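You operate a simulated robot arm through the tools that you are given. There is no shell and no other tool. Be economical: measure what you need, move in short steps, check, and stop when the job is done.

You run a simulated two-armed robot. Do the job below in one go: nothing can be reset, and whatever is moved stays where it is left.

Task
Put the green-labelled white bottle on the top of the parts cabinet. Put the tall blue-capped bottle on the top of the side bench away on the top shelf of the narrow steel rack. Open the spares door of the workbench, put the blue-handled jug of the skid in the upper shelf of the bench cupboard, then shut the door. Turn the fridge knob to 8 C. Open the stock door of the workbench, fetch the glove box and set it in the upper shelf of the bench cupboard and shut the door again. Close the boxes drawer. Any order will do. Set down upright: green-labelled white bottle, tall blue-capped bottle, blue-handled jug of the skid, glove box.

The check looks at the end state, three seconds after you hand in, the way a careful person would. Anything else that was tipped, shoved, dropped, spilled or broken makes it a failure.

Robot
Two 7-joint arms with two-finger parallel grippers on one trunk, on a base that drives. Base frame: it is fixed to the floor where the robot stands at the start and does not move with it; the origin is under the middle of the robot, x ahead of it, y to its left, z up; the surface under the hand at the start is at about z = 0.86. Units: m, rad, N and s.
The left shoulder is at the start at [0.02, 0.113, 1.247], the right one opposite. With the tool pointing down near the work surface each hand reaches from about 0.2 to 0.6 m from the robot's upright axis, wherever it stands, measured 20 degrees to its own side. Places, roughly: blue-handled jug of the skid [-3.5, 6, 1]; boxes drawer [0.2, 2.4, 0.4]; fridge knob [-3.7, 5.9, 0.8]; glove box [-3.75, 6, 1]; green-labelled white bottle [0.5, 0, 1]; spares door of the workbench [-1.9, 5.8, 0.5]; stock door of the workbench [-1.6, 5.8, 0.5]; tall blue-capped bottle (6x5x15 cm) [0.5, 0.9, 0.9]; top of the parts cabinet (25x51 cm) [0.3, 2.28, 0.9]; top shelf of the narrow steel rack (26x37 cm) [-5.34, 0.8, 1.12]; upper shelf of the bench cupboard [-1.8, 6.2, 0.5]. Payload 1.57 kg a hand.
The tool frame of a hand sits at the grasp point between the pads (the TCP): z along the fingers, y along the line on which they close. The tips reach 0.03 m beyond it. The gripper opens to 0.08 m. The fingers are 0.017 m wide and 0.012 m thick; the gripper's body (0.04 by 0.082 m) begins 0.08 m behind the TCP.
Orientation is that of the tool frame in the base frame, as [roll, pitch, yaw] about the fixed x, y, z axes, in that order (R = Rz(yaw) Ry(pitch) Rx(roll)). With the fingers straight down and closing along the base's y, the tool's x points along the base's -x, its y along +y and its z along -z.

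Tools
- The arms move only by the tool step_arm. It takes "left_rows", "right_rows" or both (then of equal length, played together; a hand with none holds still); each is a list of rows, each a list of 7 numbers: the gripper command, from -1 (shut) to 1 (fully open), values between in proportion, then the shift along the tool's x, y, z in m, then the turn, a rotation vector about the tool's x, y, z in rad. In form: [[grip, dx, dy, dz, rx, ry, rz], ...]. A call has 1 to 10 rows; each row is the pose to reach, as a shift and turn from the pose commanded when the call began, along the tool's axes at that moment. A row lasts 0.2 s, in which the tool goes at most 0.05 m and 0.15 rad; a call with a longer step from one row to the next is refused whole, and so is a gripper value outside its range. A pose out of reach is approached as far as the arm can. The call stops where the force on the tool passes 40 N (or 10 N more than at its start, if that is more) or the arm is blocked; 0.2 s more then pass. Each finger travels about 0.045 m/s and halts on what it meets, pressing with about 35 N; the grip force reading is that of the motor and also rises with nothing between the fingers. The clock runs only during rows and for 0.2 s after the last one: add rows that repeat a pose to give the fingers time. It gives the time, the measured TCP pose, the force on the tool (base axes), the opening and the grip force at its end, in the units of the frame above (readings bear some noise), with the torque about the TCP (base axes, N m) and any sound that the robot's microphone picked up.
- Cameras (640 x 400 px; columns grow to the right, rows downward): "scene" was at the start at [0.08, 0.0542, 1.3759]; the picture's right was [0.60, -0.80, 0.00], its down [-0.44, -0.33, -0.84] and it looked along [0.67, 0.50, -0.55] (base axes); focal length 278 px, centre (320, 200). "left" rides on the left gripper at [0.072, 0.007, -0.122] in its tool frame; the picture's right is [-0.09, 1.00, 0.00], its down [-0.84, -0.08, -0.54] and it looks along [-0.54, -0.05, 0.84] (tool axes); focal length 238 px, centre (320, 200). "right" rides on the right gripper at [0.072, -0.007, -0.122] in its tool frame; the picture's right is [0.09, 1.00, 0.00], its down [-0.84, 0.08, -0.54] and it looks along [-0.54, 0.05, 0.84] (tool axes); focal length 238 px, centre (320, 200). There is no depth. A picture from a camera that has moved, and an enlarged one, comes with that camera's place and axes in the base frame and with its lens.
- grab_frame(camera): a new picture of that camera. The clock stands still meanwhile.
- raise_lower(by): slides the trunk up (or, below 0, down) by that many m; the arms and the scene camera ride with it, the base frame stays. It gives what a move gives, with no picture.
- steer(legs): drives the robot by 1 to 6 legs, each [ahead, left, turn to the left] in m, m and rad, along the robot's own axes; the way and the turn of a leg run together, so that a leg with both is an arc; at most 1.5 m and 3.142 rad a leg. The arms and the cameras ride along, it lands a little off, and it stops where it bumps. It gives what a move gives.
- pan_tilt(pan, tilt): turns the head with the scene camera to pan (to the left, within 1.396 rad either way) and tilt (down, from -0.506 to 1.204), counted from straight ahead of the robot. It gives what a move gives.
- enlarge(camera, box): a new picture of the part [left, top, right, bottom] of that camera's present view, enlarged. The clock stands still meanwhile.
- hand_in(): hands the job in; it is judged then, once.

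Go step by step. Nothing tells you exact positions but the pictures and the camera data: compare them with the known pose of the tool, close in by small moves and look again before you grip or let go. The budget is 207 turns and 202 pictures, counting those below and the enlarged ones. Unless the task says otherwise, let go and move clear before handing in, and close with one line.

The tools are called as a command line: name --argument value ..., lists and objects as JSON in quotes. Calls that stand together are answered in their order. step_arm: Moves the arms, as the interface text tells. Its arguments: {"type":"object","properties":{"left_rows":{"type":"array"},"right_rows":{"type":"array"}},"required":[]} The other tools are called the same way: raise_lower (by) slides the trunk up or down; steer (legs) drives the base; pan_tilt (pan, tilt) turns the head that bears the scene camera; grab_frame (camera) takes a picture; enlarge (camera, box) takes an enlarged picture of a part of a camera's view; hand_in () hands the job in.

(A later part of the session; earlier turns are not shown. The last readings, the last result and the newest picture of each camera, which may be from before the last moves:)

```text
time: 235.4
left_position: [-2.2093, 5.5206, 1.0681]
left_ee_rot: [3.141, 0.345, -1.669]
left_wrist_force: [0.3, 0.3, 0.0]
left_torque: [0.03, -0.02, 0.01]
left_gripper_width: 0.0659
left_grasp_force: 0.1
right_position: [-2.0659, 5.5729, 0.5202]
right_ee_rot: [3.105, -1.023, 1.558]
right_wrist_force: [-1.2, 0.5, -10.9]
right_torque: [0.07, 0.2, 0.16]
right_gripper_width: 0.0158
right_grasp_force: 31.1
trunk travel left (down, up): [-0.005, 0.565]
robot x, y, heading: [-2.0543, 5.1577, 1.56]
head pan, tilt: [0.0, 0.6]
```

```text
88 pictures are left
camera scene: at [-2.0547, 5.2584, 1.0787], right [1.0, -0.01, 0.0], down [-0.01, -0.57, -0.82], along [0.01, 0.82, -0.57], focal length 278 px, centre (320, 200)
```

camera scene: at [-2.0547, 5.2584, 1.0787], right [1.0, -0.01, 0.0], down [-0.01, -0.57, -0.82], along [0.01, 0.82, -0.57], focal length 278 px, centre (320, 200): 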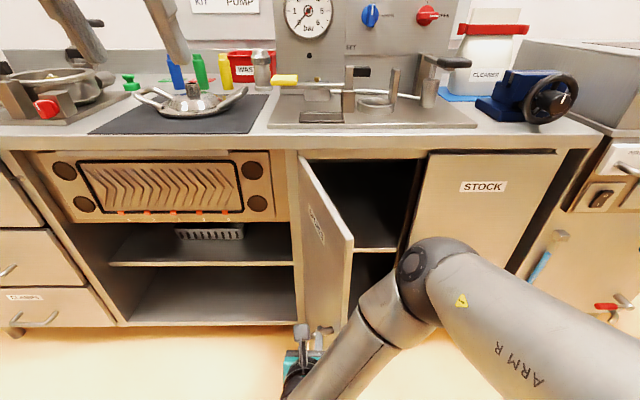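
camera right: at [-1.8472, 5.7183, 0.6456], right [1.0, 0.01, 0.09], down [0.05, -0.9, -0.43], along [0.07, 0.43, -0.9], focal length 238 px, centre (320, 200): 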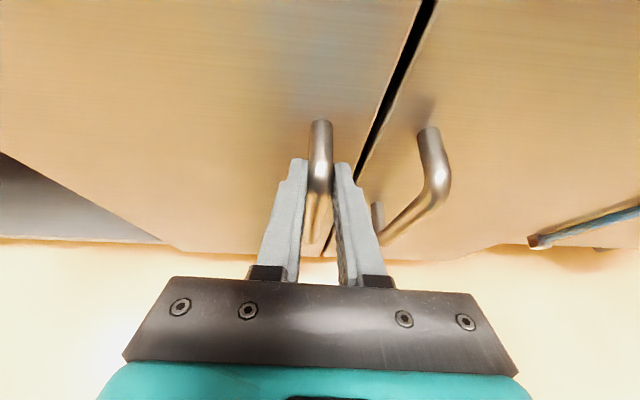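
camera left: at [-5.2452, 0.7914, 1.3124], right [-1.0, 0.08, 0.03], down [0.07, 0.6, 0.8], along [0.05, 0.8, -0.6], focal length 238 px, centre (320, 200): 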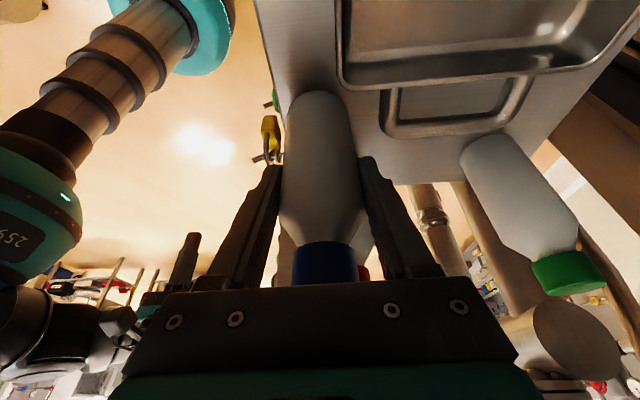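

steer --legs '[[-0.0021, 0.0481, 0], [0.006, 0.0475, 0]]'

step_arm --right_rows '[[-0.6, 0, 0, 0, 0, 0, 0], [-0.3, 0, 0, 0, 0, 0, 0], [-0.2, 0, 0, 0, 0, 0, 0]]'

steer --legs '[[-0.12, 0, 0]]'

pan_tilt --pan -0.2 --tilt 0.6

grab_frame --camera "scene"

```text
time: 236.8
left_position: [-2.3034, 5.5252, 1.0667]
left_ee_rot: [3.14, 0.346, -1.669]
left_wrist_force: [0.9, -0.1, 0.9]
left_torque: [-0.01, 0.01, 0.0]
left_gripper_width: 0.0662
left_grasp_force: 0.0
right_position: [-2.1618, 5.5796, 0.5195]
right_ee_rot: [3.103, -1.025, 1.556]
right_wrist_force: [-0.2, 4.6, -4.7]
right_torque: [0.14, 0.18, 0.15]
right_gripper_width: 0.0158
right_grasp_force: 31.8
trunk travel left (down, up): [-0.005, 0.565]
robot x, y, heading: [-2.1469, 5.1633, 1.562]
head pan, tilt: [0.0, 0.6]
```

```text
time: 237.6
left_position: [-2.3036, 5.5248, 1.0676]
left_ee_rot: [-3.14, 0.348, -1.67]
left_wrist_force: [0.5, -0.5, 0.4]
left_torque: [-0.03, 0.01, 0.01]
left_gripper_width: 0.0657
left_grasp_force: 0.1
right_position: [-2.1615, 5.5784, 0.5203]
right_ee_rot: [3.106, -1.028, 1.558]
right_wrist_force: [-0.3, 0.4, -0.4]
right_torque: [0.01, 0.0, -0.01]
right_gripper_width: 0.0321
right_grasp_force: 0.0
trunk travel left (down, up): [-0.005, 0.565]
robot x, y, heading: [-2.1502, 5.1667, 1.561]
head pan, tilt: [0.0, 0.6]
```

```text
time: 238.8
left_position: [-2.3069, 5.4065, 1.0681]
left_ee_rot: [3.141, 0.346, -1.67]
left_wrist_force: [-0.6, -0.2, -0.3]
left_torque: [0.01, -0.01, -0.03]
left_gripper_width: 0.0657
left_grasp_force: 0.0
right_position: [-2.1625, 5.4587, 0.5203]
right_ee_rot: [3.107, -1.027, 1.557]
right_wrist_force: [-0.1, -0.2, 0.8]
right_torque: [0.0, -0.02, 0.02]
right_gripper_width: 0.0319
right_grasp_force: 0.0
trunk travel left (down, up): [-0.005, 0.565]
robot x, y, heading: [-2.153, 5.0434, 1.557]
head pan, tilt: [0.0, 0.6]
```

```text
time: 239.6
left_position: [-2.3049, 5.4059, 1.0681]
left_ee_rot: [-3.141, 0.347, -1.67]
left_wrist_force: [0.8, 0.6, 0.0]
left_torque: [0.01, -0.01, 0.0]
left_gripper_width: 0.0661
left_grasp_force: 0.1
right_position: [-2.1628, 5.4589, 0.5194]
right_ee_rot: [3.107, -1.025, 1.556]
right_wrist_force: [0.0, -0.6, 0.6]
right_torque: [0.01, -0.01, 0.03]
right_gripper_width: 0.0317
right_grasp_force: 0.1
trunk travel left (down, up): [-0.005, 0.565]
robot x, y, heading: [-2.1497, 5.0433, 1.561]
head pan, tilt: [-0.201, 0.6]
```

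```text
87 pictures are left
camera scene: at [-2.1334, 5.1419, 1.0788], right [0.98, -0.21, 0.0], down [-0.12, -0.55, -0.83], along [0.17, 0.81, -0.56], focal length 278 px, centre (320, 200)
```

scene: 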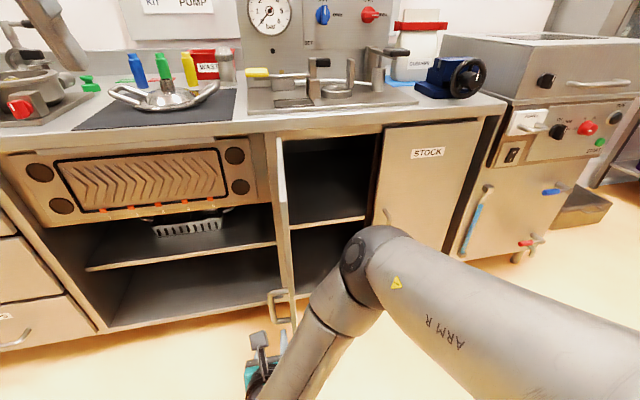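

The SPARES door stands open and shows the shelf inside. Next is the STOCK door handle.

steer --legs '[[0, -0.395, 0.008], [0.22, 0, 0]]'

grab_frame --camera "right"

grab_frame --camera "scene"

```text
time: 243.3
left_position: [-1.9094, 5.6195, 1.0662]
left_ee_rot: [-3.141, 0.349, -1.666]
left_wrist_force: [0.2, -0.3, -0.5]
left_torque: [-0.01, 0.02, 0.01]
left_gripper_width: 0.0662
left_grasp_force: 0.1
right_position: [-1.7692, 5.674, 0.5208]
right_ee_rot: [3.107, -1.024, 1.561]
right_wrist_force: [0.2, 0.4, -0.6]
right_torque: [0.01, -0.01, -0.02]
right_gripper_width: 0.032
right_grasp_force: 0.1
trunk travel left (down, up): [-0.005, 0.565]
robot x, y, heading: [-1.7528, 5.2607, 1.563]
head pan, tilt: [-0.201, 0.6]
```

```text
86 pictures are left
camera right: at [-1.7792, 5.6086, 0.6449], right [1.0, 0.01, 0.1], down [0.05, -0.9, -0.43], along [0.08, 0.44, -0.9], focal length 238 px, centre (320, 200)
```

right: 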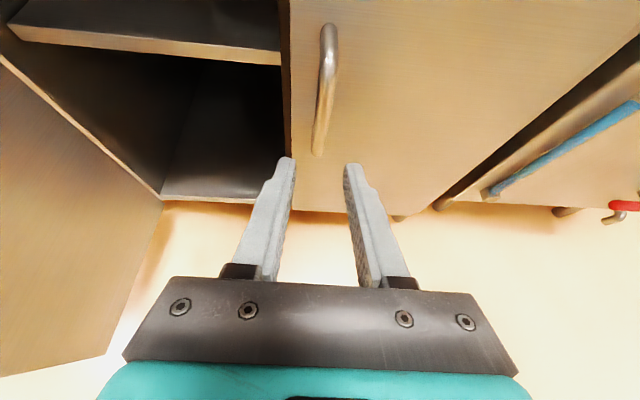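

```text
85 pictures are left
camera scene: at [-1.7375, 5.3567, 1.0788], right [0.98, -0.2, 0.0], down [-0.12, -0.55, -0.83], along [0.17, 0.81, -0.56], focal length 278 px, centre (320, 200)
```

scene: 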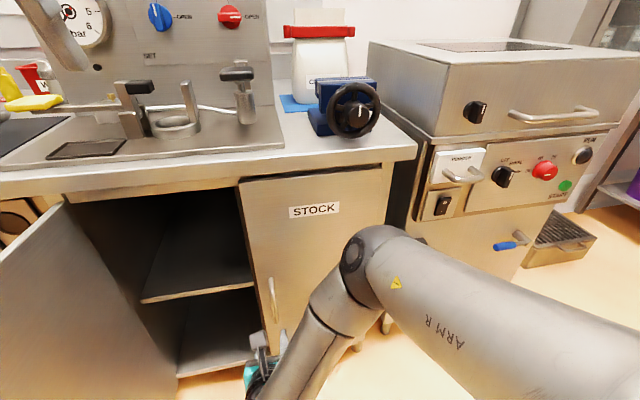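

step_arm --right_rows '[[0.4, 0, 0, 0, 0, 0, 0], [0.4, 0, 0, 0, 0, 0, 0]]'

steer --legs '[[0.114, -0.006, 0]]'

grab_frame --camera "right"

```text
time: 243.9
left_position: [-1.9112, 5.621, 1.0673]
left_ee_rot: [3.141, 0.347, -1.665]
left_wrist_force: [0.0, 0.2, 0.7]
left_torque: [-0.01, 0.03, 0.02]
left_gripper_width: 0.0664
left_grasp_force: 0.0
right_position: [-1.7686, 5.6737, 0.5205]
right_ee_rot: [3.106, -1.025, 1.562]
right_wrist_force: [-0.2, -0.7, 0.2]
right_torque: [0.01, 0.01, -0.01]
right_gripper_width: 0.0559
right_grasp_force: 0.1
trunk travel left (down, up): [-0.005, 0.565]
robot x, y, heading: [-1.7536, 5.2578, 1.566]
head pan, tilt: [-0.201, 0.6]
```

```text
time: 245.1
left_position: [-1.9039, 5.7328, 1.0691]
left_ee_rot: [-3.139, 0.347, -1.665]
left_wrist_force: [-0.1, -0.2, -0.4]
left_torque: [0.0, -0.05, 0.0]
left_gripper_width: 0.0661
left_grasp_force: 0.1
right_position: [-1.7611, 5.7872, 0.5196]
right_ee_rot: [3.107, -1.026, 1.561]
right_wrist_force: [0.5, 0.1, -0.5]
right_torque: [0.01, -0.01, 0.01]
right_gripper_width: 0.0559
right_grasp_force: 0.1
trunk travel left (down, up): [-0.005, 0.565]
robot x, y, heading: [-1.7499, 5.3696, 1.567]
head pan, tilt: [-0.201, 0.6]
```

```text
84 pictures are left
camera right: at [-1.7724, 5.7213, 0.6448], right [1.0, 0.01, 0.1], down [0.05, -0.9, -0.43], along [0.08, 0.44, -0.9], focal length 238 px, centre (320, 200)
```

right: 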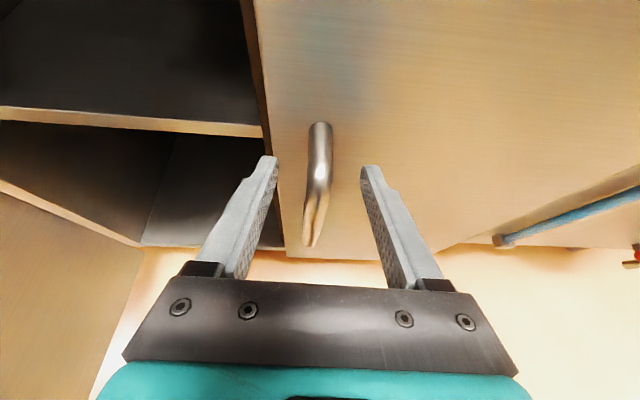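

step_arm --right_rows '[[-0.3, 0, 0, 0, 0, 0, 0], [-1, 0, 0, 0, 0, 0, 0], [-1, 0, 0, 0, 0, 0, 0], [-1, 0, 0, 0, 0, 0, 0]]'

steer --legs '[[-0.0446, -0.0144, 0], [-0.0414, -0.0219, 0], [-0.037, -0.0288, 0]]'

grab_frame --camera "scene"

```text
time: 246.1
left_position: [-1.9038, 5.7331, 1.068]
left_ee_rot: [-3.14, 0.348, -1.665]
left_wrist_force: [0.6, 1.1, 0.1]
left_torque: [-0.01, 0.0, -0.03]
left_gripper_width: 0.0661
left_grasp_force: 0.0
right_position: [-1.761, 5.7874, 0.5204]
right_ee_rot: [3.106, -1.024, 1.56]
right_wrist_force: [0.2, -0.1, -0.2]
right_torque: [0.04, 0.32, 0.06]
right_gripper_width: 0.0159
right_grasp_force: 27.2
trunk travel left (down, up): [-0.005, 0.565]
robot x, y, heading: [-1.7473, 5.3698, 1.57]
head pan, tilt: [-0.201, 0.6]
```

```text
time: 248.1
left_position: [-1.8402, 5.6072, 1.0675]
left_ee_rot: [3.141, 0.349, -1.664]
left_wrist_force: [-0.3, 0.3, 0.2]
left_torque: [0.0, 0.0, -0.02]
left_gripper_width: 0.0662
left_grasp_force: 0.0
right_position: [-1.7008, 5.6613, 0.5195]
right_ee_rot: [3.111, -1.02, 1.565]
right_wrist_force: [-18.3, -17.1, 3.2]
right_torque: [0.06, 0.35, 0.02]
right_gripper_width: 0.0157
right_grasp_force: 31.8
trunk travel left (down, up): [-0.005, 0.565]
robot x, y, heading: [-1.6832, 5.2514, 1.565]
head pan, tilt: [-0.201, 0.6]
```

```text
83 pictures are left
camera scene: at [-1.6675, 5.3449, 1.0789], right [0.98, -0.21, 0.0], down [-0.12, -0.55, -0.83], along [0.17, 0.81, -0.56], focal length 278 px, centre (320, 200)
```

scene: 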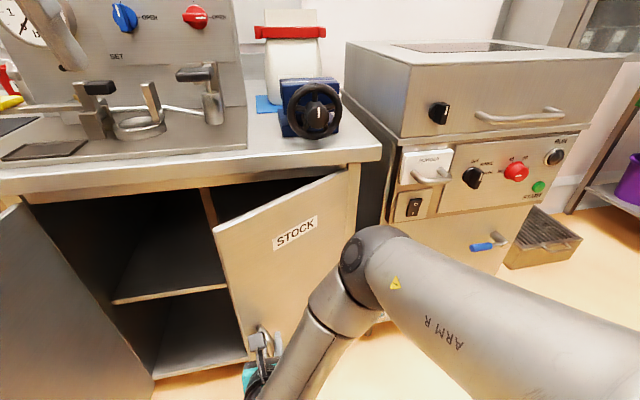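

steer --legs '[[-0.0359, -0.036, 0], [-0.0291, -0.0419, 0], [-0.0215, -0.0463, 0], [-0.0131, -0.0493, 0]]'

grab_frame --camera "scene"

```text
time: 250.6
left_position: [-1.6671, 5.5086, 1.0677]
left_ee_rot: [3.14, 0.345, -1.664]
left_wrist_force: [0.4, 0.3, -0.8]
left_torque: [-0.02, -0.02, -0.01]
left_gripper_width: 0.0662
left_grasp_force: 0.1
right_position: [-1.5269, 5.5629, 0.5209]
right_ee_rot: [3.115, -1.023, 1.561]
right_wrist_force: [2.8, 23.4, -1.1]
right_torque: [0.14, 0.43, 0.0]
right_gripper_width: 0.0158
right_grasp_force: 31.2
trunk travel left (down, up): [-0.005, 0.565]
robot x, y, heading: [-1.5105, 5.1516, 1.563]
head pan, tilt: [-0.201, 0.6]
```

```text
82 pictures are left
camera scene: at [-1.4932, 5.2462, 1.0787], right [0.98, -0.21, 0.0], down [-0.12, -0.55, -0.82], along [0.17, 0.81, -0.57], focal length 278 px, centre (320, 200)
```

scene: 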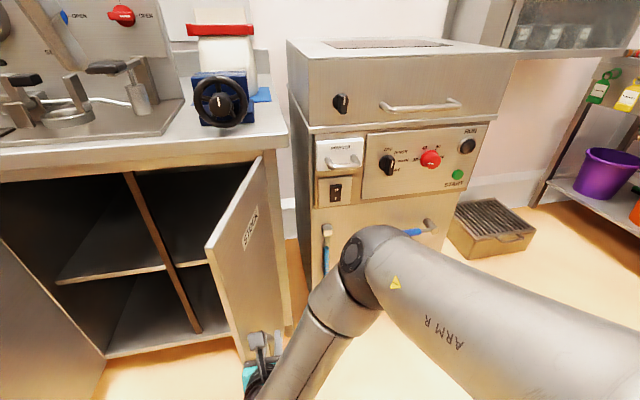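

steer --legs '[[0.003, -0.045, 0], [0.012, -0.045, 0]]'

step_arm --right_rows '[[-0.6, 0, 0, 0, 0, 0, 0], [-0.3, 0, 0, 0, 0, 0, 0], [-0.2, 0, 0, 0, 0, 0, 0]]'

steer --legs '[[-0.12, 0, 0]]'

pan_tilt --pan 0.4 --tilt 0.6

grab_frame --camera "scene"

```text
time: 252.0
left_position: [-1.5771, 5.5218, 1.0673]
left_ee_rot: [-3.141, 0.347, -1.665]
left_wrist_force: [-0.3, -1.1, -0.2]
left_torque: [0.0, 0.0, -0.01]
left_gripper_width: 0.0659
left_grasp_force: 0.1
right_position: [-1.4368, 5.5741, 0.52]
right_ee_rot: [3.114, -1.02, 1.564]
right_wrist_force: [5.6, -23.7, -0.8]
right_torque: [0.07, 0.29, -0.04]
right_gripper_width: 0.0158
right_grasp_force: 31.3
trunk travel left (down, up): [-0.005, 0.565]
robot x, y, heading: [-1.4208, 5.1668, 1.566]
head pan, tilt: [-0.201, 0.6]
```

```text
time: 252.8
left_position: [-1.5773, 5.5228, 1.0679]
left_ee_rot: [3.141, 0.347, -1.665]
left_wrist_force: [0.4, -0.7, -0.2]
left_torque: [0.02, 0.01, 0.0]
left_gripper_width: 0.066
left_grasp_force: 0.0
right_position: [-1.4382, 5.5741, 0.5189]
right_ee_rot: [3.112, -1.02, 1.563]
right_wrist_force: [0.6, -0.4, 0.6]
right_torque: [-0.01, 0.01, -0.05]
right_gripper_width: 0.0322
right_grasp_force: 0.0
trunk travel left (down, up): [-0.005, 0.565]
robot x, y, heading: [-1.4214, 5.1608, 1.565]
head pan, tilt: [-0.201, 0.6]
```

```text
time: 254.0
left_position: [-1.5782, 5.4041, 1.0676]
left_ee_rot: [-3.141, 0.347, -1.666]
left_wrist_force: [-0.4, 0.8, -0.3]
left_torque: [0.0, 0.01, 0.0]
left_gripper_width: 0.0659
left_grasp_force: 0.1
right_position: [-1.4373, 5.4566, 0.5176]
right_ee_rot: [3.113, -1.018, 1.564]
right_wrist_force: [0.0, 0.1, 0.4]
right_torque: [0.04, -0.03, -0.01]
right_gripper_width: 0.0322
right_grasp_force: 0.0
trunk travel left (down, up): [-0.005, 0.565]
robot x, y, heading: [-1.4193, 5.0432, 1.567]
head pan, tilt: [-0.201, 0.6]
```

```text
time: 255.0
left_position: [-1.5789, 5.4039, 1.0673]
left_ee_rot: [3.141, 0.346, -1.664]
left_wrist_force: [0.2, -0.1, 1.0]
left_torque: [0.02, 0.0, 0.01]
left_gripper_width: 0.0659
left_grasp_force: 0.2
right_position: [-1.4395, 5.4555, 0.5185]
right_ee_rot: [3.113, -1.019, 1.563]
right_wrist_force: [0.0, -0.1, -1.3]
right_torque: [0.03, -0.01, -0.01]
right_gripper_width: 0.032
right_grasp_force: 0.1
trunk travel left (down, up): [-0.005, 0.565]
robot x, y, heading: [-1.4206, 5.0448, 1.566]
head pan, tilt: [0.4, 0.6]
```

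```text
81 pictures are left
camera scene: at [-1.4566, 5.1359, 1.0788], right [0.92, 0.38, 0.0], down [0.22, -0.52, -0.83], along [-0.32, 0.76, -0.56], focal length 278 px, centre (320, 200)
```

scene: 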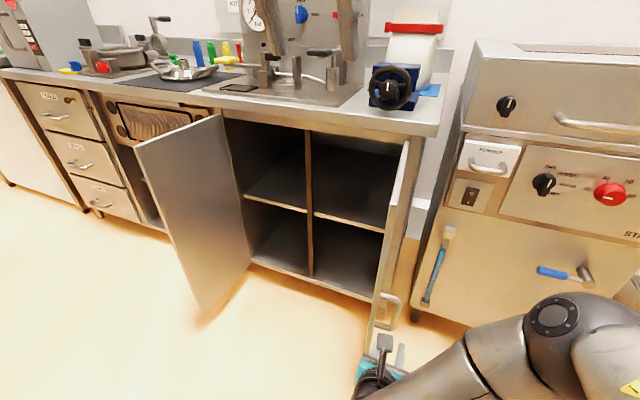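

Both doors stand open, and the cupboard has a centre divider with an upper shelf at z of about 0.49 on each side. I'll set the left hand to point forward and down, then go back for the jug and the glove box.

step_arm --left_rows '[[1, 0, 0, 0, -0.032, 0, -0.087], [1, 0, 0, 0, -0.032, 0, -0.087]]'

step_arm --left_rows '[[1, 0, 0, 0, 0, -0.14, 0], [1, 0, 0, 0, 0, -0.28, 0], [1, 0, 0, 0, 0, -0.42, 0], [1, 0, 0, 0, 0, -0.56, 0], [1, 0, 0, 0, 0, -0.7, 0]]'

steer --legs '[[-0.09, 0, 0], [0, 1.4, 0], [0, 0.6, 0]]'

raise_lower --by 0.25

pan_tilt --pan 0.0 --tilt 0.4

grab_frame --camera "scene"

```text
time: 255.6
left_position: [-1.5781, 5.4045, 1.0677]
left_ee_rot: [-3.141, 0.347, -1.57]
left_wrist_force: [0.9, -0.4, -0.2]
left_torque: [0.02, 0.0, -0.03]
left_gripper_width: 0.0798
left_grasp_force: 0.2
right_position: [-1.4396, 5.4555, 0.5185]
right_ee_rot: [3.11, -1.02, 1.562]
right_wrist_force: [0.1, -0.4, -0.2]
right_torque: [0.0, 0.0, -0.02]
right_gripper_width: 0.0319
right_grasp_force: 0.0
trunk travel left (down, up): [-0.005, 0.565]
robot x, y, heading: [-1.4185, 5.0427, 1.563]
head pan, tilt: [0.4, 0.6]
```

```text
time: 256.8
left_position: [-1.5775, 5.4045, 1.0685]
left_ee_rot: [-3.141, 1.049, -1.57]
left_wrist_force: [-0.3, 0.2, -0.5]
left_torque: [0.01, 0.0, -0.01]
left_gripper_width: 0.0799
left_grasp_force: 0.0
right_position: [-1.4389, 5.4557, 0.5192]
right_ee_rot: [3.112, -1.02, 1.564]
right_wrist_force: [0.0, 0.3, 0.3]
right_torque: [0.0, 0.02, 0.02]
right_gripper_width: 0.032
right_grasp_force: 0.1
trunk travel left (down, up): [-0.005, 0.565]
robot x, y, heading: [-1.421, 5.0435, 1.564]
head pan, tilt: [0.4, 0.6]
```

```text
time: 267.4
left_position: [-3.5478, 5.3622, 1.0677]
left_ee_rot: [-3.141, 1.048, -1.598]
left_wrist_force: [0.0, 0.1, 0.1]
left_torque: [0.01, 0.02, -0.02]
left_gripper_width: 0.0798
left_grasp_force: 0.1
right_position: [-3.4074, 5.409, 0.5191]
right_ee_rot: [3.111, -1.02, 1.537]
right_wrist_force: [-0.1, 0.9, -0.4]
right_torque: [0.01, -0.01, 0.05]
right_gripper_width: 0.0321
right_grasp_force: 0.0
trunk travel left (down, up): [-0.005, 0.565]
robot x, y, heading: [-3.3996, 4.9968, 1.54]
head pan, tilt: [0.4, 0.6]
```

```text
time: 270.0
left_position: [-3.5474, 5.3614, 1.3176]
left_ee_rot: [-3.141, 1.048, -1.598]
left_wrist_force: [-0.5, -0.6, 0.7]
left_torque: [-0.01, 0.01, 0.01]
left_gripper_width: 0.08
left_grasp_force: 0.0
right_position: [-3.4075, 5.4098, 0.768]
right_ee_rot: [3.112, -1.021, 1.538]
right_wrist_force: [0.0, 0.2, -0.6]
right_torque: [0.0, 0.02, -0.02]
right_gripper_width: 0.0319
right_grasp_force: 0.0
trunk travel left (down, up): [-0.255, 0.315]
robot x, y, heading: [-3.4038, 4.9969, 1.538]
head pan, tilt: [0.4, 0.6]
```

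```text
time: 270.9
left_position: [-3.5487, 5.3615, 1.3181]
left_ee_rot: [-3.141, 1.049, -1.598]
left_wrist_force: [-0.5, 0.3, -0.5]
left_torque: [0.01, -0.02, -0.01]
left_gripper_width: 0.08
left_grasp_force: 0.1
right_position: [-3.4076, 5.4099, 0.7687]
right_ee_rot: [3.114, -1.019, 1.538]
right_wrist_force: [0.1, -0.1, 0.6]
right_torque: [-0.04, -0.01, 0.0]
right_gripper_width: 0.0319
right_grasp_force: 0.0
trunk travel left (down, up): [-0.255, 0.315]
robot x, y, heading: [-3.4049, 4.9974, 1.538]
head pan, tilt: [0.0, 0.4]
```

```text
80 pictures are left
camera scene: at [-3.3993, 5.1001, 1.347], right [1.0, -0.03, 0.0], down [-0.01, -0.39, -0.92], along [0.03, 0.92, -0.39], focal length 278 px, centre (320, 200)
```

scene: 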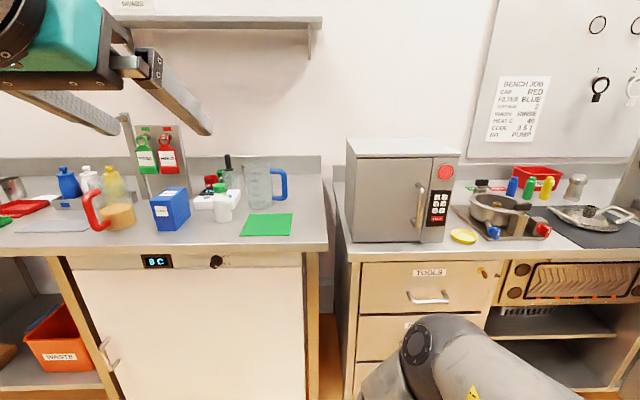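

The fridge shows 8 C. The jug's handle bar is at about (−3.49, 6.08) and the counter top looks nearer z 0.90. I'll tuck the right hand, align and look with the left hand camera.

step_arm --right_rows '[[-0.2, 0.01, 0, -0.045, 0, 0, 0], [-0.2, 0.02, 0, -0.09, 0, 0, 0], [-0.2, 0.03, 0, -0.135, 0, 0, 0], [-0.2, 0.045, 0, -0.18, 0, 0, 0], [-0.2, 0.055, 0, -0.225, 0, 0, 0], [-0.2, 0.066, 0, -0.27, 0, 0, 0]]'

steer --legs '[[0, -0.05, 0.03], [0.3, 0, 0]]'

raise_lower --by -0.2

grab_frame --camera "left"

grab_frame --camera "scene"

```text
time: 272.3
left_position: [-3.5474, 5.3615, 1.3179]
left_ee_rot: [-3.141, 1.048, -1.6]
left_wrist_force: [-0.3, -0.3, -0.1]
left_torque: [0.02, -0.02, 0.01]
left_gripper_width: 0.08
left_grasp_force: 0.0
right_position: [-3.387, 5.2974, 0.9558]
right_ee_rot: [2.934, -1.176, 1.56]
right_wrist_force: [-0.2, 0.5, -0.4]
right_torque: [0.03, 0.01, 0.01]
right_gripper_width: 0.0323
right_grasp_force: 0.1
right hand out of reach, approached as far as the arm can: row 6
trunk travel left (down, up): [-0.255, 0.315]
robot x, y, heading: [-3.4019, 4.9961, 1.543]
head pan, tilt: [0.0, 0.4]
stopped in row 6 (right hand): the arm was blocked; the commanded pose is now the measured one
```

```text
time: 274.8
left_position: [-3.5084, 5.655, 1.3169]
left_ee_rot: [-3.141, 1.048, -1.569]
left_wrist_force: [0.4, 0.1, 0.3]
left_torque: [-0.01, 0.03, -0.01]
left_gripper_width: 0.0801
left_grasp_force: 0.0
right_position: [-3.3466, 5.5952, 0.9553]
right_ee_rot: [2.933, -1.176, 1.591]
right_wrist_force: [-0.2, -0.3, -0.2]
right_torque: [0.0, -0.02, 0.0]
right_gripper_width: 0.0321
right_grasp_force: 0.2
trunk travel left (down, up): [-0.255, 0.315]
robot x, y, heading: [-3.3504, 5.2961, 1.57]
head pan, tilt: [0.0, 0.4]
```

```text
time: 277.0
left_position: [-3.509, 5.655, 1.1173]
left_ee_rot: [-3.141, 1.047, -1.569]
left_wrist_force: [0.3, 0.2, -0.1]
left_torque: [0.01, 0.03, 0.0]
left_gripper_width: 0.0801
left_grasp_force: 0.0
right_position: [-3.3448, 5.596, 0.7567]
right_ee_rot: [2.932, -1.175, 1.59]
right_wrist_force: [0.0, -0.5, -0.3]
right_torque: [0.02, -0.01, -0.02]
right_gripper_width: 0.0321
right_grasp_force: 0.1
trunk travel left (down, up): [-0.055, 0.515]
robot x, y, heading: [-3.3523, 5.2937, 1.568]
head pan, tilt: [0.0, 0.4]
```

```text
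79 pictures are left
camera left: at [-3.5155, 5.5136, 1.1168], right [-1.0, 0.04, 0.08], down [0.08, -0.05, 1.0], along [0.05, 1.0, 0.05], focal length 238 px, centre (320, 200)
```

left: 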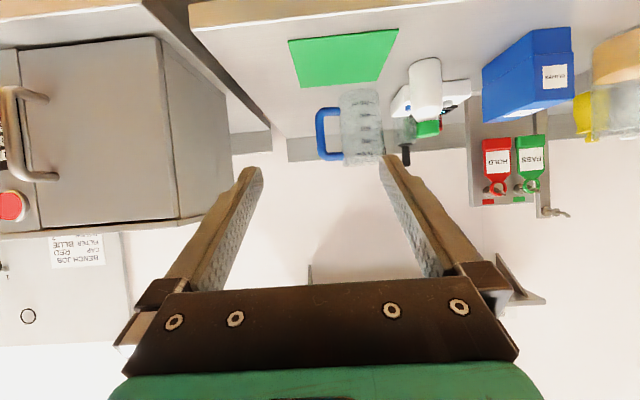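

```text
78 pictures are left
camera scene: at [-3.352, 5.3984, 1.1471], right [1.0, 0.0, 0.0], down [0.0, -0.39, -0.92], along [0.0, 0.92, -0.39], focal length 278 px, centre (320, 200)
```

scene: 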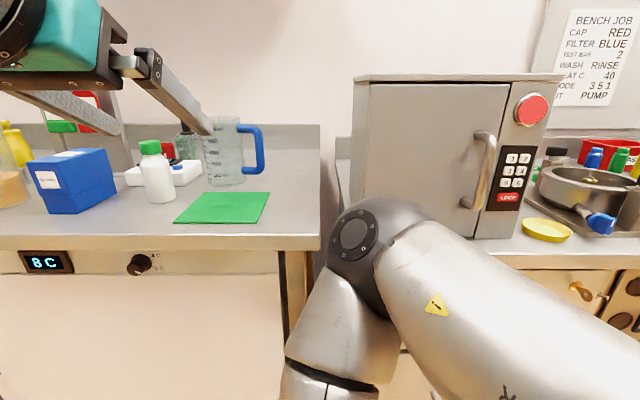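

steer --legs '[[0.17, 0.0, 0]]'

raise_lower --by -0.05

step_arm --left_rows '[[0.125, -0.01, 0, 0.04, 0, 0, 0], [0.125, -0.02, 0, 0.08, 0, 0, 0], [0.125, -0.03, 0, 0.12, 0, 0, 0], [0.125, -0.04, 0, 0.16, 0, 0, 0]]'

grab_frame --camera "left"

enlarge --camera "scene" --box '[60, 40, 340, 220]'

```text
time: 278.5
left_position: [-3.5085, 5.8224, 1.1186]
left_ee_rot: [-3.141, 1.046, -1.57]
left_wrist_force: [-0.3, 1.2, 0.6]
left_torque: [0.04, 0.01, 0.01]
left_gripper_width: 0.08
left_grasp_force: 0.1
right_position: [-3.3467, 5.7631, 0.7565]
right_ee_rot: [2.932, -1.175, 1.592]
right_wrist_force: [-0.5, 0.8, 0.6]
right_torque: [-0.04, 0.02, 0.01]
right_gripper_width: 0.0319
right_grasp_force: 0.0
trunk travel left (down, up): [-0.055, 0.515]
robot x, y, heading: [-3.352, 5.4626, 1.569]
head pan, tilt: [0.0, 0.4]
```

```text
time: 279.4
left_position: [-3.5088, 5.8236, 1.0669]
left_ee_rot: [-3.141, 1.047, -1.568]
left_wrist_force: [0.3, 0.1, 0.1]
left_torque: [0.01, 0.0, -0.03]
left_gripper_width: 0.08
left_grasp_force: 0.1
right_position: [-3.3446, 5.7626, 0.7053]
right_ee_rot: [2.934, -1.177, 1.59]
right_wrist_force: [-0.1, 0.5, 0.5]
right_torque: [0.0, -0.03, 0.03]
right_gripper_width: 0.0319
right_grasp_force: 0.0
trunk travel left (down, up): [-0.005, 0.565]
robot x, y, heading: [-3.3509, 5.4615, 1.566]
head pan, tilt: [0.0, 0.4]
```

```text
time: 280.4
left_position: [-3.509, 5.9818, 1.022]
left_ee_rot: [-3.141, 1.046, -1.568]
left_wrist_force: [-0.4, 0.4, 0.8]
left_torque: [0.01, -0.03, 0.04]
left_gripper_width: 0.0449
left_grasp_force: 0.1
right_position: [-3.3463, 5.7624, 0.7065]
right_ee_rot: [2.933, -1.177, 1.591]
right_wrist_force: [0.5, -0.6, 0.0]
right_torque: [0.04, -0.02, 0.0]
right_gripper_width: 0.0324
right_grasp_force: 0.0
trunk travel left (down, up): [-0.005, 0.565]
robot x, y, heading: [-3.3488, 5.4583, 1.568]
head pan, tilt: [0.0, 0.4]
```

```text
77 pictures are left
camera left: at [-3.5154, 5.8406, 1.0208], right [-1.0, 0.04, 0.08], down [0.08, -0.05, 1.0], along [0.05, 1.0, 0.05], focal length 238 px, centre (320, 200)
```

left: 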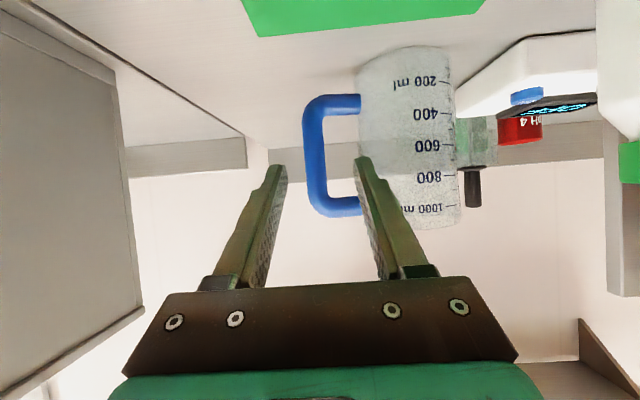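

```text
2.22 times, centred on (200, 130) of scene
camera zoom: at [-3.3517, 5.566, 1.097], right [1.0, 0.0, 0.0], down [0.0, -0.39, -0.92], along [0.0, 0.92, -0.39], focal length 617 px, centre (587, 356)
```

zoom: 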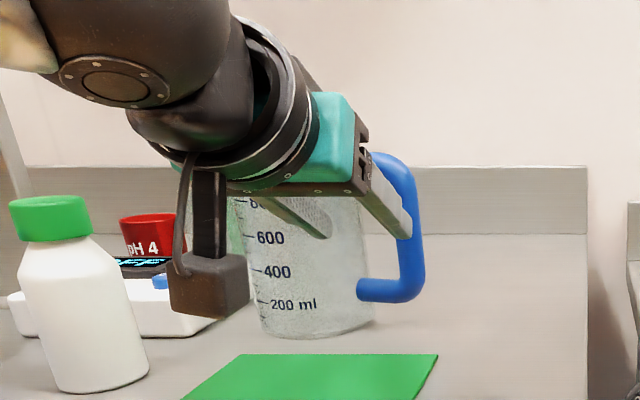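

step_arm --left_rows '[[0.05, 0, -0.0075, 0, 0, 0, 0], [0.05, -0.004, -0.0075, 0.034, 0, 0, 0], [0.05, -0.01, -0.0075, 0.068, 0, 0, 0], [0.05, -0.0155, -0.0075, 0.1, 0, 0, 0], [0.05, -0.0155, -0.0075, 0.1, 0, 0, 0]]'

grab_frame --camera "left"

```text
time: 281.6
left_position: [-3.5013, 6.0754, 0.9871]
left_ee_rot: [-3.141, 1.047, -1.57]
left_wrist_force: [-0.1, 0.5, -0.1]
left_torque: [0.0, -0.01, 0.03]
left_gripper_width: 0.0418
left_grasp_force: 0.1
right_position: [-3.3445, 5.7621, 0.7068]
right_ee_rot: [2.932, -1.177, 1.591]
right_wrist_force: [0.3, -0.9, -0.1]
right_torque: [-0.01, -0.02, -0.02]
right_gripper_width: 0.032
right_grasp_force: 0.0
trunk travel left (down, up): [-0.005, 0.565]
robot x, y, heading: [-3.3473, 5.4619, 1.571]
head pan, tilt: [0.0, 0.4]
```

```text
75 pictures are left
camera left: at [-3.5081, 5.9342, 0.9856], right [-1.0, 0.04, 0.08], down [0.08, -0.05, 1.0], along [0.05, 1.0, 0.05], focal length 238 px, centre (320, 200)
```

left: 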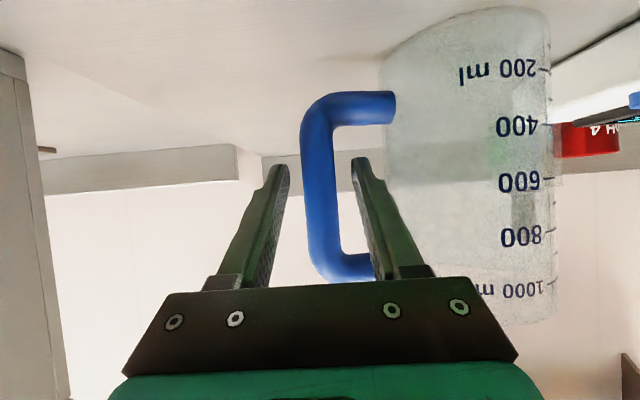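

step_arm --left_rows '[[-0.4, 0, 0, 0, 0, 0, 0], [-1, 0, 0, 0, 0, 0, 0], [-1, 0, 0, 0, 0, 0, 0], [-1, 0, 0, 0, 0, 0, 0]]'

step_arm --left_rows '[[-1, -0.013, 0, -0.0075, 0, 0, 0], [-1, -0.035, 0, -0.02, 0, 0, 0], [-1, -0.052, 0, -0.03, 0, 0, 0]]'

enlarge --camera "scene" --box '[60, 40, 340, 220]'

```text
time: 282.6
left_position: [-3.5009, 6.075, 0.9862]
left_ee_rot: [3.141, 1.048, -1.57]
left_wrist_force: [-0.4, 0.8, -0.2]
left_torque: [0.01, -0.01, -0.02]
left_gripper_width: 0.0208
left_grasp_force: 34.6
right_position: [-3.3459, 5.7639, 0.7072]
right_ee_rot: [2.933, -1.178, 1.589]
right_wrist_force: [0.4, 0.4, -0.7]
right_torque: [0.02, 0.03, -0.01]
right_gripper_width: 0.0321
right_grasp_force: 0.0
trunk travel left (down, up): [-0.005, 0.565]
robot x, y, heading: [-3.3534, 5.4648, 1.568]
head pan, tilt: [0.0, 0.4]
```

```text
time: 283.4
left_position: [-3.5007, 6.0747, 1.0458]
left_ee_rot: [3.141, 1.047, -1.569]
left_wrist_force: [0.1, 0.8, -2.3]
left_torque: [-0.08, -0.1, -0.02]
left_gripper_width: 0.0211
left_grasp_force: 33.9
right_position: [-3.345, 5.763, 0.7055]
right_ee_rot: [2.932, -1.177, 1.589]
right_wrist_force: [0.3, 0.5, -0.1]
right_torque: [0.01, 0.01, -0.03]
right_gripper_width: 0.032
right_grasp_force: 0.0
trunk travel left (down, up): [-0.005, 0.565]
robot x, y, heading: [-3.3488, 5.4636, 1.574]
head pan, tilt: [0.0, 0.4]
```

```text
2.22 times, centred on (200, 130) of scene
camera zoom: at [-3.3518, 5.5661, 1.097], right [1.0, 0.0, 0.0], down [0.0, -0.39, -0.92], along [0.0, 0.92, -0.39], focal length 617 px, centre (587, 356)
```

zoom: 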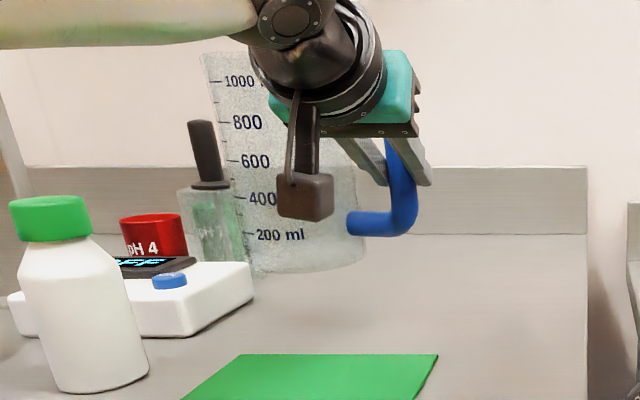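

The jug is held level. I'll draw it in, straighten the right hand and move over to the glove box.

raise_lower --by 0.12

steer --legs '[[-0.3, 0, 0]]'

step_arm --left_rows '[[-1, 0.006, 0, -0.044, 0, 0, 0], [-1, 0.012, 0, -0.088, 0, 0, 0], [-1, 0.018, 0, -0.132, 0, 0, 0], [-1, 0.024, 0, -0.176, 0, 0, 0], [-1, 0.03, 0, -0.22, 0, 0, 0], [-1, 0.038, 0, -0.2665, 0, 0, 0]]' --right_rows '[[1, 0, 0, 0, 0.065, -0.045, -0.002], [1, 0, 0, 0, 0.13, -0.09, -0.004], [1, 0, 0, 0, 0.193, -0.137, -0.006], [1, 0.03, 0, 0.03, 0.193, -0.137, -0.006], [1, 0.06, 0, 0.06, 0.193, -0.137, -0.006], [1, 0.09, 0, 0.08, 0.193, -0.137, -0.006]]'

steer --legs '[[0, 0.58, 0]]'

grab_frame --camera "scene"

grab_frame --camera "right"

```text
time: 284.9
left_position: [-3.5012, 6.0752, 1.1647]
left_ee_rot: [3.141, 1.047, -1.568]
left_wrist_force: [-0.1, 0.5, -1.9]
left_torque: [-0.03, -0.11, -0.01]
left_gripper_width: 0.0208
left_grasp_force: 34.2
right_position: [-3.345, 5.763, 0.8262]
right_ee_rot: [2.933, -1.177, 1.589]
right_wrist_force: [0.5, -0.1, -0.1]
right_torque: [0.01, -0.02, 0.0]
right_gripper_width: 0.0321
right_grasp_force: 0.1
trunk travel left (down, up): [-0.125, 0.445]
robot x, y, heading: [-3.3474, 5.4649, 1.573]
head pan, tilt: [0.0, 0.4]
```

```text
time: 286.9
left_position: [-3.5029, 5.7781, 1.1654]
left_ee_rot: [-3.141, 1.048, -1.567]
left_wrist_force: [0.2, -0.7, -1.3]
left_torque: [-0.02, -0.11, -0.01]
left_gripper_width: 0.0212
left_grasp_force: 34.0
right_position: [-3.3471, 5.4661, 0.8271]
right_ee_rot: [2.932, -1.177, 1.589]
right_wrist_force: [0.4, 0.2, 0.0]
right_torque: [0.01, -0.02, 0.01]
right_gripper_width: 0.0318
right_grasp_force: 0.0
trunk travel left (down, up): [-0.125, 0.445]
robot x, y, heading: [-3.3525, 5.1676, 1.576]
head pan, tilt: [0.0, 0.4]
```

```text
time: 288.3
left_position: [-3.5006, 5.5271, 1.2667]
left_ee_rot: [3.141, 1.048, -1.569]
left_wrist_force: [0.4, 0.7, -1.1]
left_torque: [-0.07, -0.13, -0.02]
left_gripper_width: 0.021
left_grasp_force: 34.4
right_position: [-3.3319, 5.5733, 0.8793]
right_ee_rot: [-3.14, -1.041, 1.571]
right_wrist_force: [0.3, -0.1, 0.5]
right_torque: [0.01, 0.0, 0.01]
right_gripper_width: 0.0799
right_grasp_force: 0.1
trunk travel left (down, up): [-0.125, 0.445]
robot x, y, heading: [-3.351, 5.1659, 1.573]
head pan, tilt: [0.0, 0.4]
```

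```text
time: 291.6
left_position: [-4.0695, 5.5307, 1.2666]
left_ee_rot: [3.141, 1.047, -1.57]
left_wrist_force: [0.2, 0.5, -1.6]
left_torque: [-0.02, -0.1, -0.03]
left_gripper_width: 0.0209
left_grasp_force: 34.1
right_position: [-3.901, 5.575, 0.8786]
right_ee_rot: [-3.142, -1.04, 1.571]
right_wrist_force: [-0.6, 0.6, -0.2]
right_torque: [0.01, 0.0, -0.03]
right_gripper_width: 0.0801
right_grasp_force: 0.0
trunk travel left (down, up): [-0.125, 0.445]
robot x, y, heading: [-3.9238, 5.1665, 1.565]
head pan, tilt: [0.0, 0.4]
```

```text
73 pictures are left
camera scene: at [-3.9226, 5.2708, 1.217], right [1.0, 0.0, 0.0], down [0.0, -0.39, -0.92], along [0.0, 0.92, -0.39], focal length 278 px, centre (320, 200)
```

scene: 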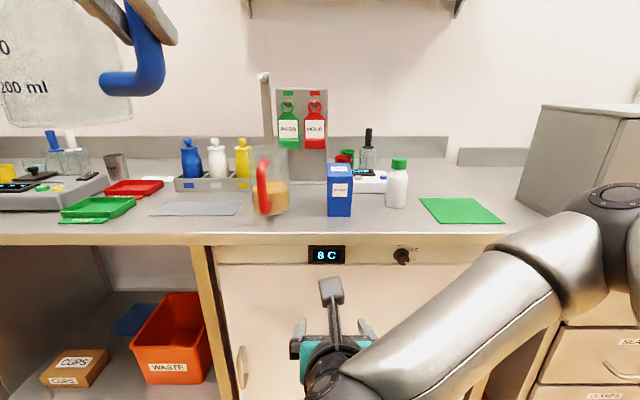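

```text
72 pictures are left
camera right: at [-3.9071, 5.5069, 1.0031], right [1.0, 0.04, 0.08], down [0.08, -0.89, -0.45], along [0.05, 0.45, -0.89], focal length 238 px, centre (320, 200)
```

right: 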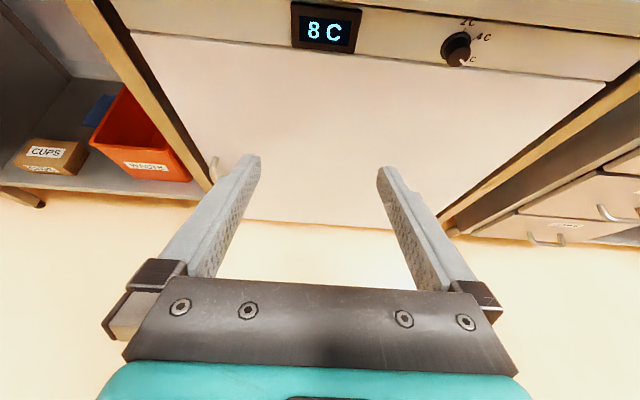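

enlarge --camera "scene" --box '[240, 130, 420, 240]'

```text
3.56 times, centred on (330, 185) of scene
camera zoom: at [-3.9226, 5.2708, 1.217], right [1.0, 0.0, 0.0], down [0.0, -0.39, -0.92], along [0.0, 0.92, -0.39], focal length 987 px, centre (284, 253)
```

zoom: 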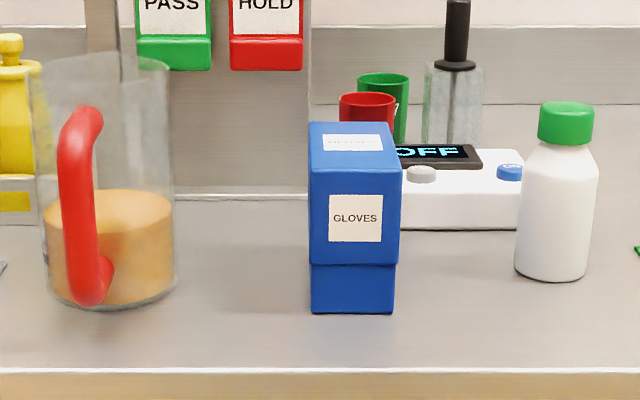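

step_arm --right_rows '[[1, 0.024, 0.015, -0.014, 0, 0, 0], [1, 0.047, 0.031, -0.028, 0, 0, 0]]'

steer --legs '[[0.27, 0, 0.005]]'

grab_frame --camera "right"

grab_frame --camera "scene"

```text
time: 292.2
left_position: [-4.0696, 5.5294, 1.2656]
left_ee_rot: [3.141, 1.047, -1.57]
left_wrist_force: [0.8, 0.0, -1.4]
left_torque: [-0.05, -0.11, 0.02]
left_gripper_width: 0.0212
left_grasp_force: 34.5
right_position: [-3.8709, 5.5742, 0.9344]
right_ee_rot: [3.141, -1.041, 1.569]
right_wrist_force: [-0.3, 0.9, 0.1]
right_torque: [-0.06, 0.02, 0.0]
right_gripper_width: 0.0798
right_grasp_force: 0.0
trunk travel left (down, up): [-0.125, 0.445]
robot x, y, heading: [-3.922, 5.1681, 1.564]
head pan, tilt: [0.0, 0.4]
```

```text
time: 294.1
left_position: [-4.07, 5.8009, 1.2656]
left_ee_rot: [-3.141, 1.046, -1.564]
left_wrist_force: [0.8, 1.3, -0.8]
left_torque: [-0.1, -0.12, 0.01]
left_gripper_width: 0.0211
left_grasp_force: 34.2
right_position: [-3.8722, 5.8467, 0.9328]
right_ee_rot: [-3.141, -1.039, 1.575]
right_wrist_force: [0.8, 0.6, -0.7]
right_torque: [0.05, 0.02, 0.02]
right_gripper_width: 0.08
right_grasp_force: 0.1
trunk travel left (down, up): [-0.125, 0.445]
robot x, y, heading: [-3.9215, 5.4407, 1.572]
head pan, tilt: [0.0, 0.4]
```

```text
70 pictures are left
camera right: at [-3.8783, 5.7788, 1.0575], right [1.0, 0.05, 0.08], down [0.08, -0.89, -0.45], along [0.05, 0.45, -0.89], focal length 238 px, centre (320, 200)
```

right: 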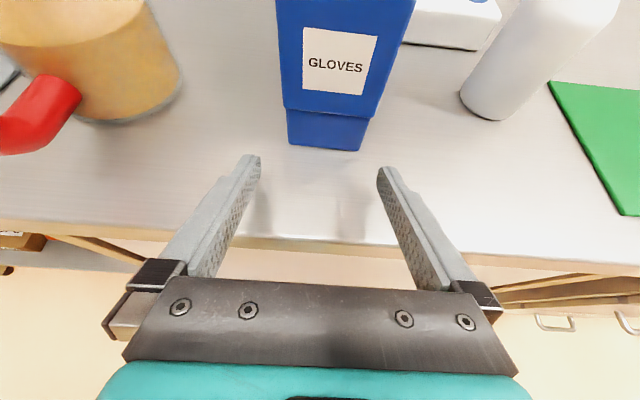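

```text
69 pictures are left
camera scene: at [-3.9228, 5.5429, 1.217], right [1.0, 0.0, 0.0], down [0.0, -0.39, -0.92], along [0.0, 0.92, -0.39], focal length 278 px, centre (320, 200)
```

scene: 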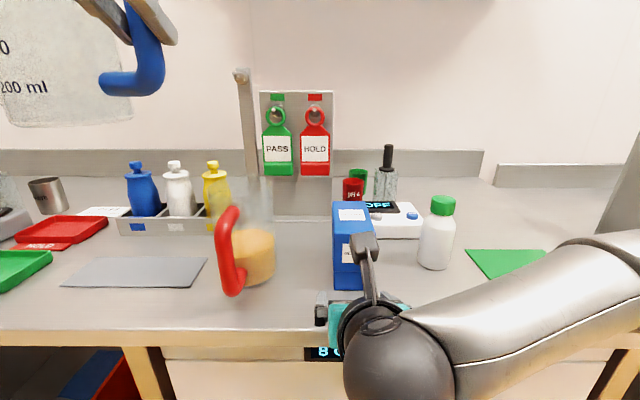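

step_arm --right_rows '[[1, 0.01, 0.008, 0.02, 0, 0, 0], [1, 0.028, 0.008, 0.055, 0, 0, 0], [1, 0.045, 0.008, 0.09, 0, 0, 0], [1, 0.058, 0.008, 0.1144, 0, 0, 0], [1, 0.058, 0.008, 0.1144, 0, 0, 0]]'

grab_frame --camera "right"

```text
time: 295.3
left_position: [-4.0707, 5.801, 1.2665]
left_ee_rot: [3.141, 1.049, -1.566]
left_wrist_force: [0.5, 0.1, -1.5]
left_torque: [-0.04, -0.12, 0.0]
left_gripper_width: 0.0211
left_grasp_force: 34.3
right_position: [-3.8639, 5.9746, 0.9249]
right_ee_rot: [3.14, -1.037, 1.577]
right_wrist_force: [-0.3, 0.3, 0.1]
right_torque: [0.01, 0.0, 0.02]
right_gripper_width: 0.0801
right_grasp_force: 0.1
trunk travel left (down, up): [-0.125, 0.445]
robot x, y, heading: [-3.9192, 5.4398, 1.57]
head pan, tilt: [0.0, 0.4]
```

```text
68 pictures are left
camera right: at [-3.8705, 5.9059, 1.0497], right [1.0, 0.05, 0.08], down [0.08, -0.89, -0.45], along [0.05, 0.45, -0.89], focal length 238 px, centre (320, 200)
```

right: 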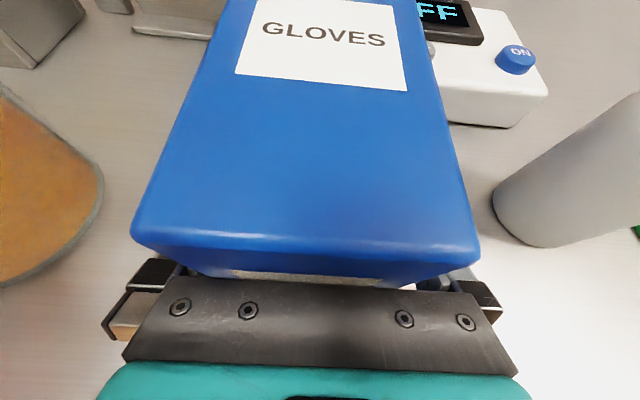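

step_arm --right_rows '[[0.7, 0, 0, 0, 0, 0, 0], [0.3, 0, 0, 0, 0, 0, 0], [-1, 0, 0, 0, 0, 0, 0], [-1, 0, 0, 0, 0, 0, 0]]'

step_arm --right_rows '[[-1, 0.017, 0, -0.01, 0, 0, 0], [-1, 0.034, 0, -0.02, 0, 0, 0], [-1, 0.06, 0, -0.035, 0, 0, 0]]'

grab_frame --camera "scene"

```text
time: 296.3
left_position: [-4.0705, 5.8006, 1.2654]
left_ee_rot: [3.141, 1.047, -1.566]
left_wrist_force: [-0.1, -0.2, -2.1]
left_torque: [-0.08, -0.1, -0.02]
left_gripper_width: 0.0209
left_grasp_force: 34.7
right_position: [-3.8659, 5.9734, 0.9256]
right_ee_rot: [-3.142, -1.04, 1.574]
right_wrist_force: [-0.5, 1.2, -0.3]
right_torque: [0.05, 0.02, 0.0]
right_gripper_width: 0.0627
right_grasp_force: 35.4
trunk travel left (down, up): [-0.125, 0.445]
robot x, y, heading: [-3.9201, 5.4396, 1.571]
head pan, tilt: [0.0, 0.4]
```

```text
time: 297.1
left_position: [-4.071, 5.8019, 1.2649]
left_ee_rot: [3.141, 1.046, -1.564]
left_wrist_force: [0.3, 0.2, -1.8]
left_torque: [-0.02, -0.13, 0.0]
left_gripper_width: 0.0211
left_grasp_force: 34.4
right_position: [-3.8651, 5.9742, 0.9959]
right_ee_rot: [3.141, -1.04, 1.576]
right_wrist_force: [0.8, -1.3, -0.9]
right_torque: [-0.01, -0.03, 0.03]
right_gripper_width: 0.0627
right_grasp_force: 35.2
trunk travel left (down, up): [-0.125, 0.445]
robot x, y, heading: [-3.9208, 5.4436, 1.577]
head pan, tilt: [0.0, 0.4]
```

```text
67 pictures are left
camera scene: at [-3.9229, 5.5425, 1.217], right [1.0, 0.0, 0.0], down [0.0, -0.39, -0.92], along [0.0, 0.92, -0.39], focal length 278 px, centre (320, 200)
```

scene: 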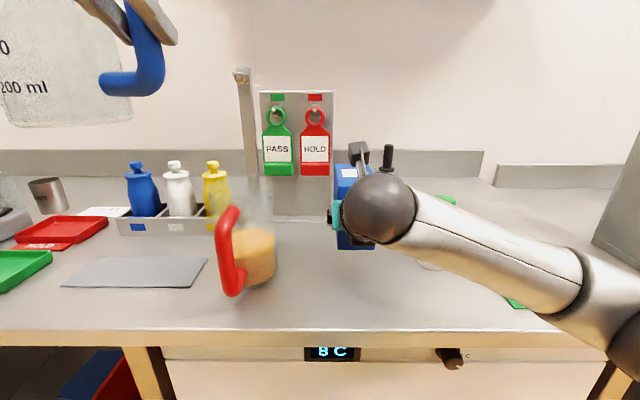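

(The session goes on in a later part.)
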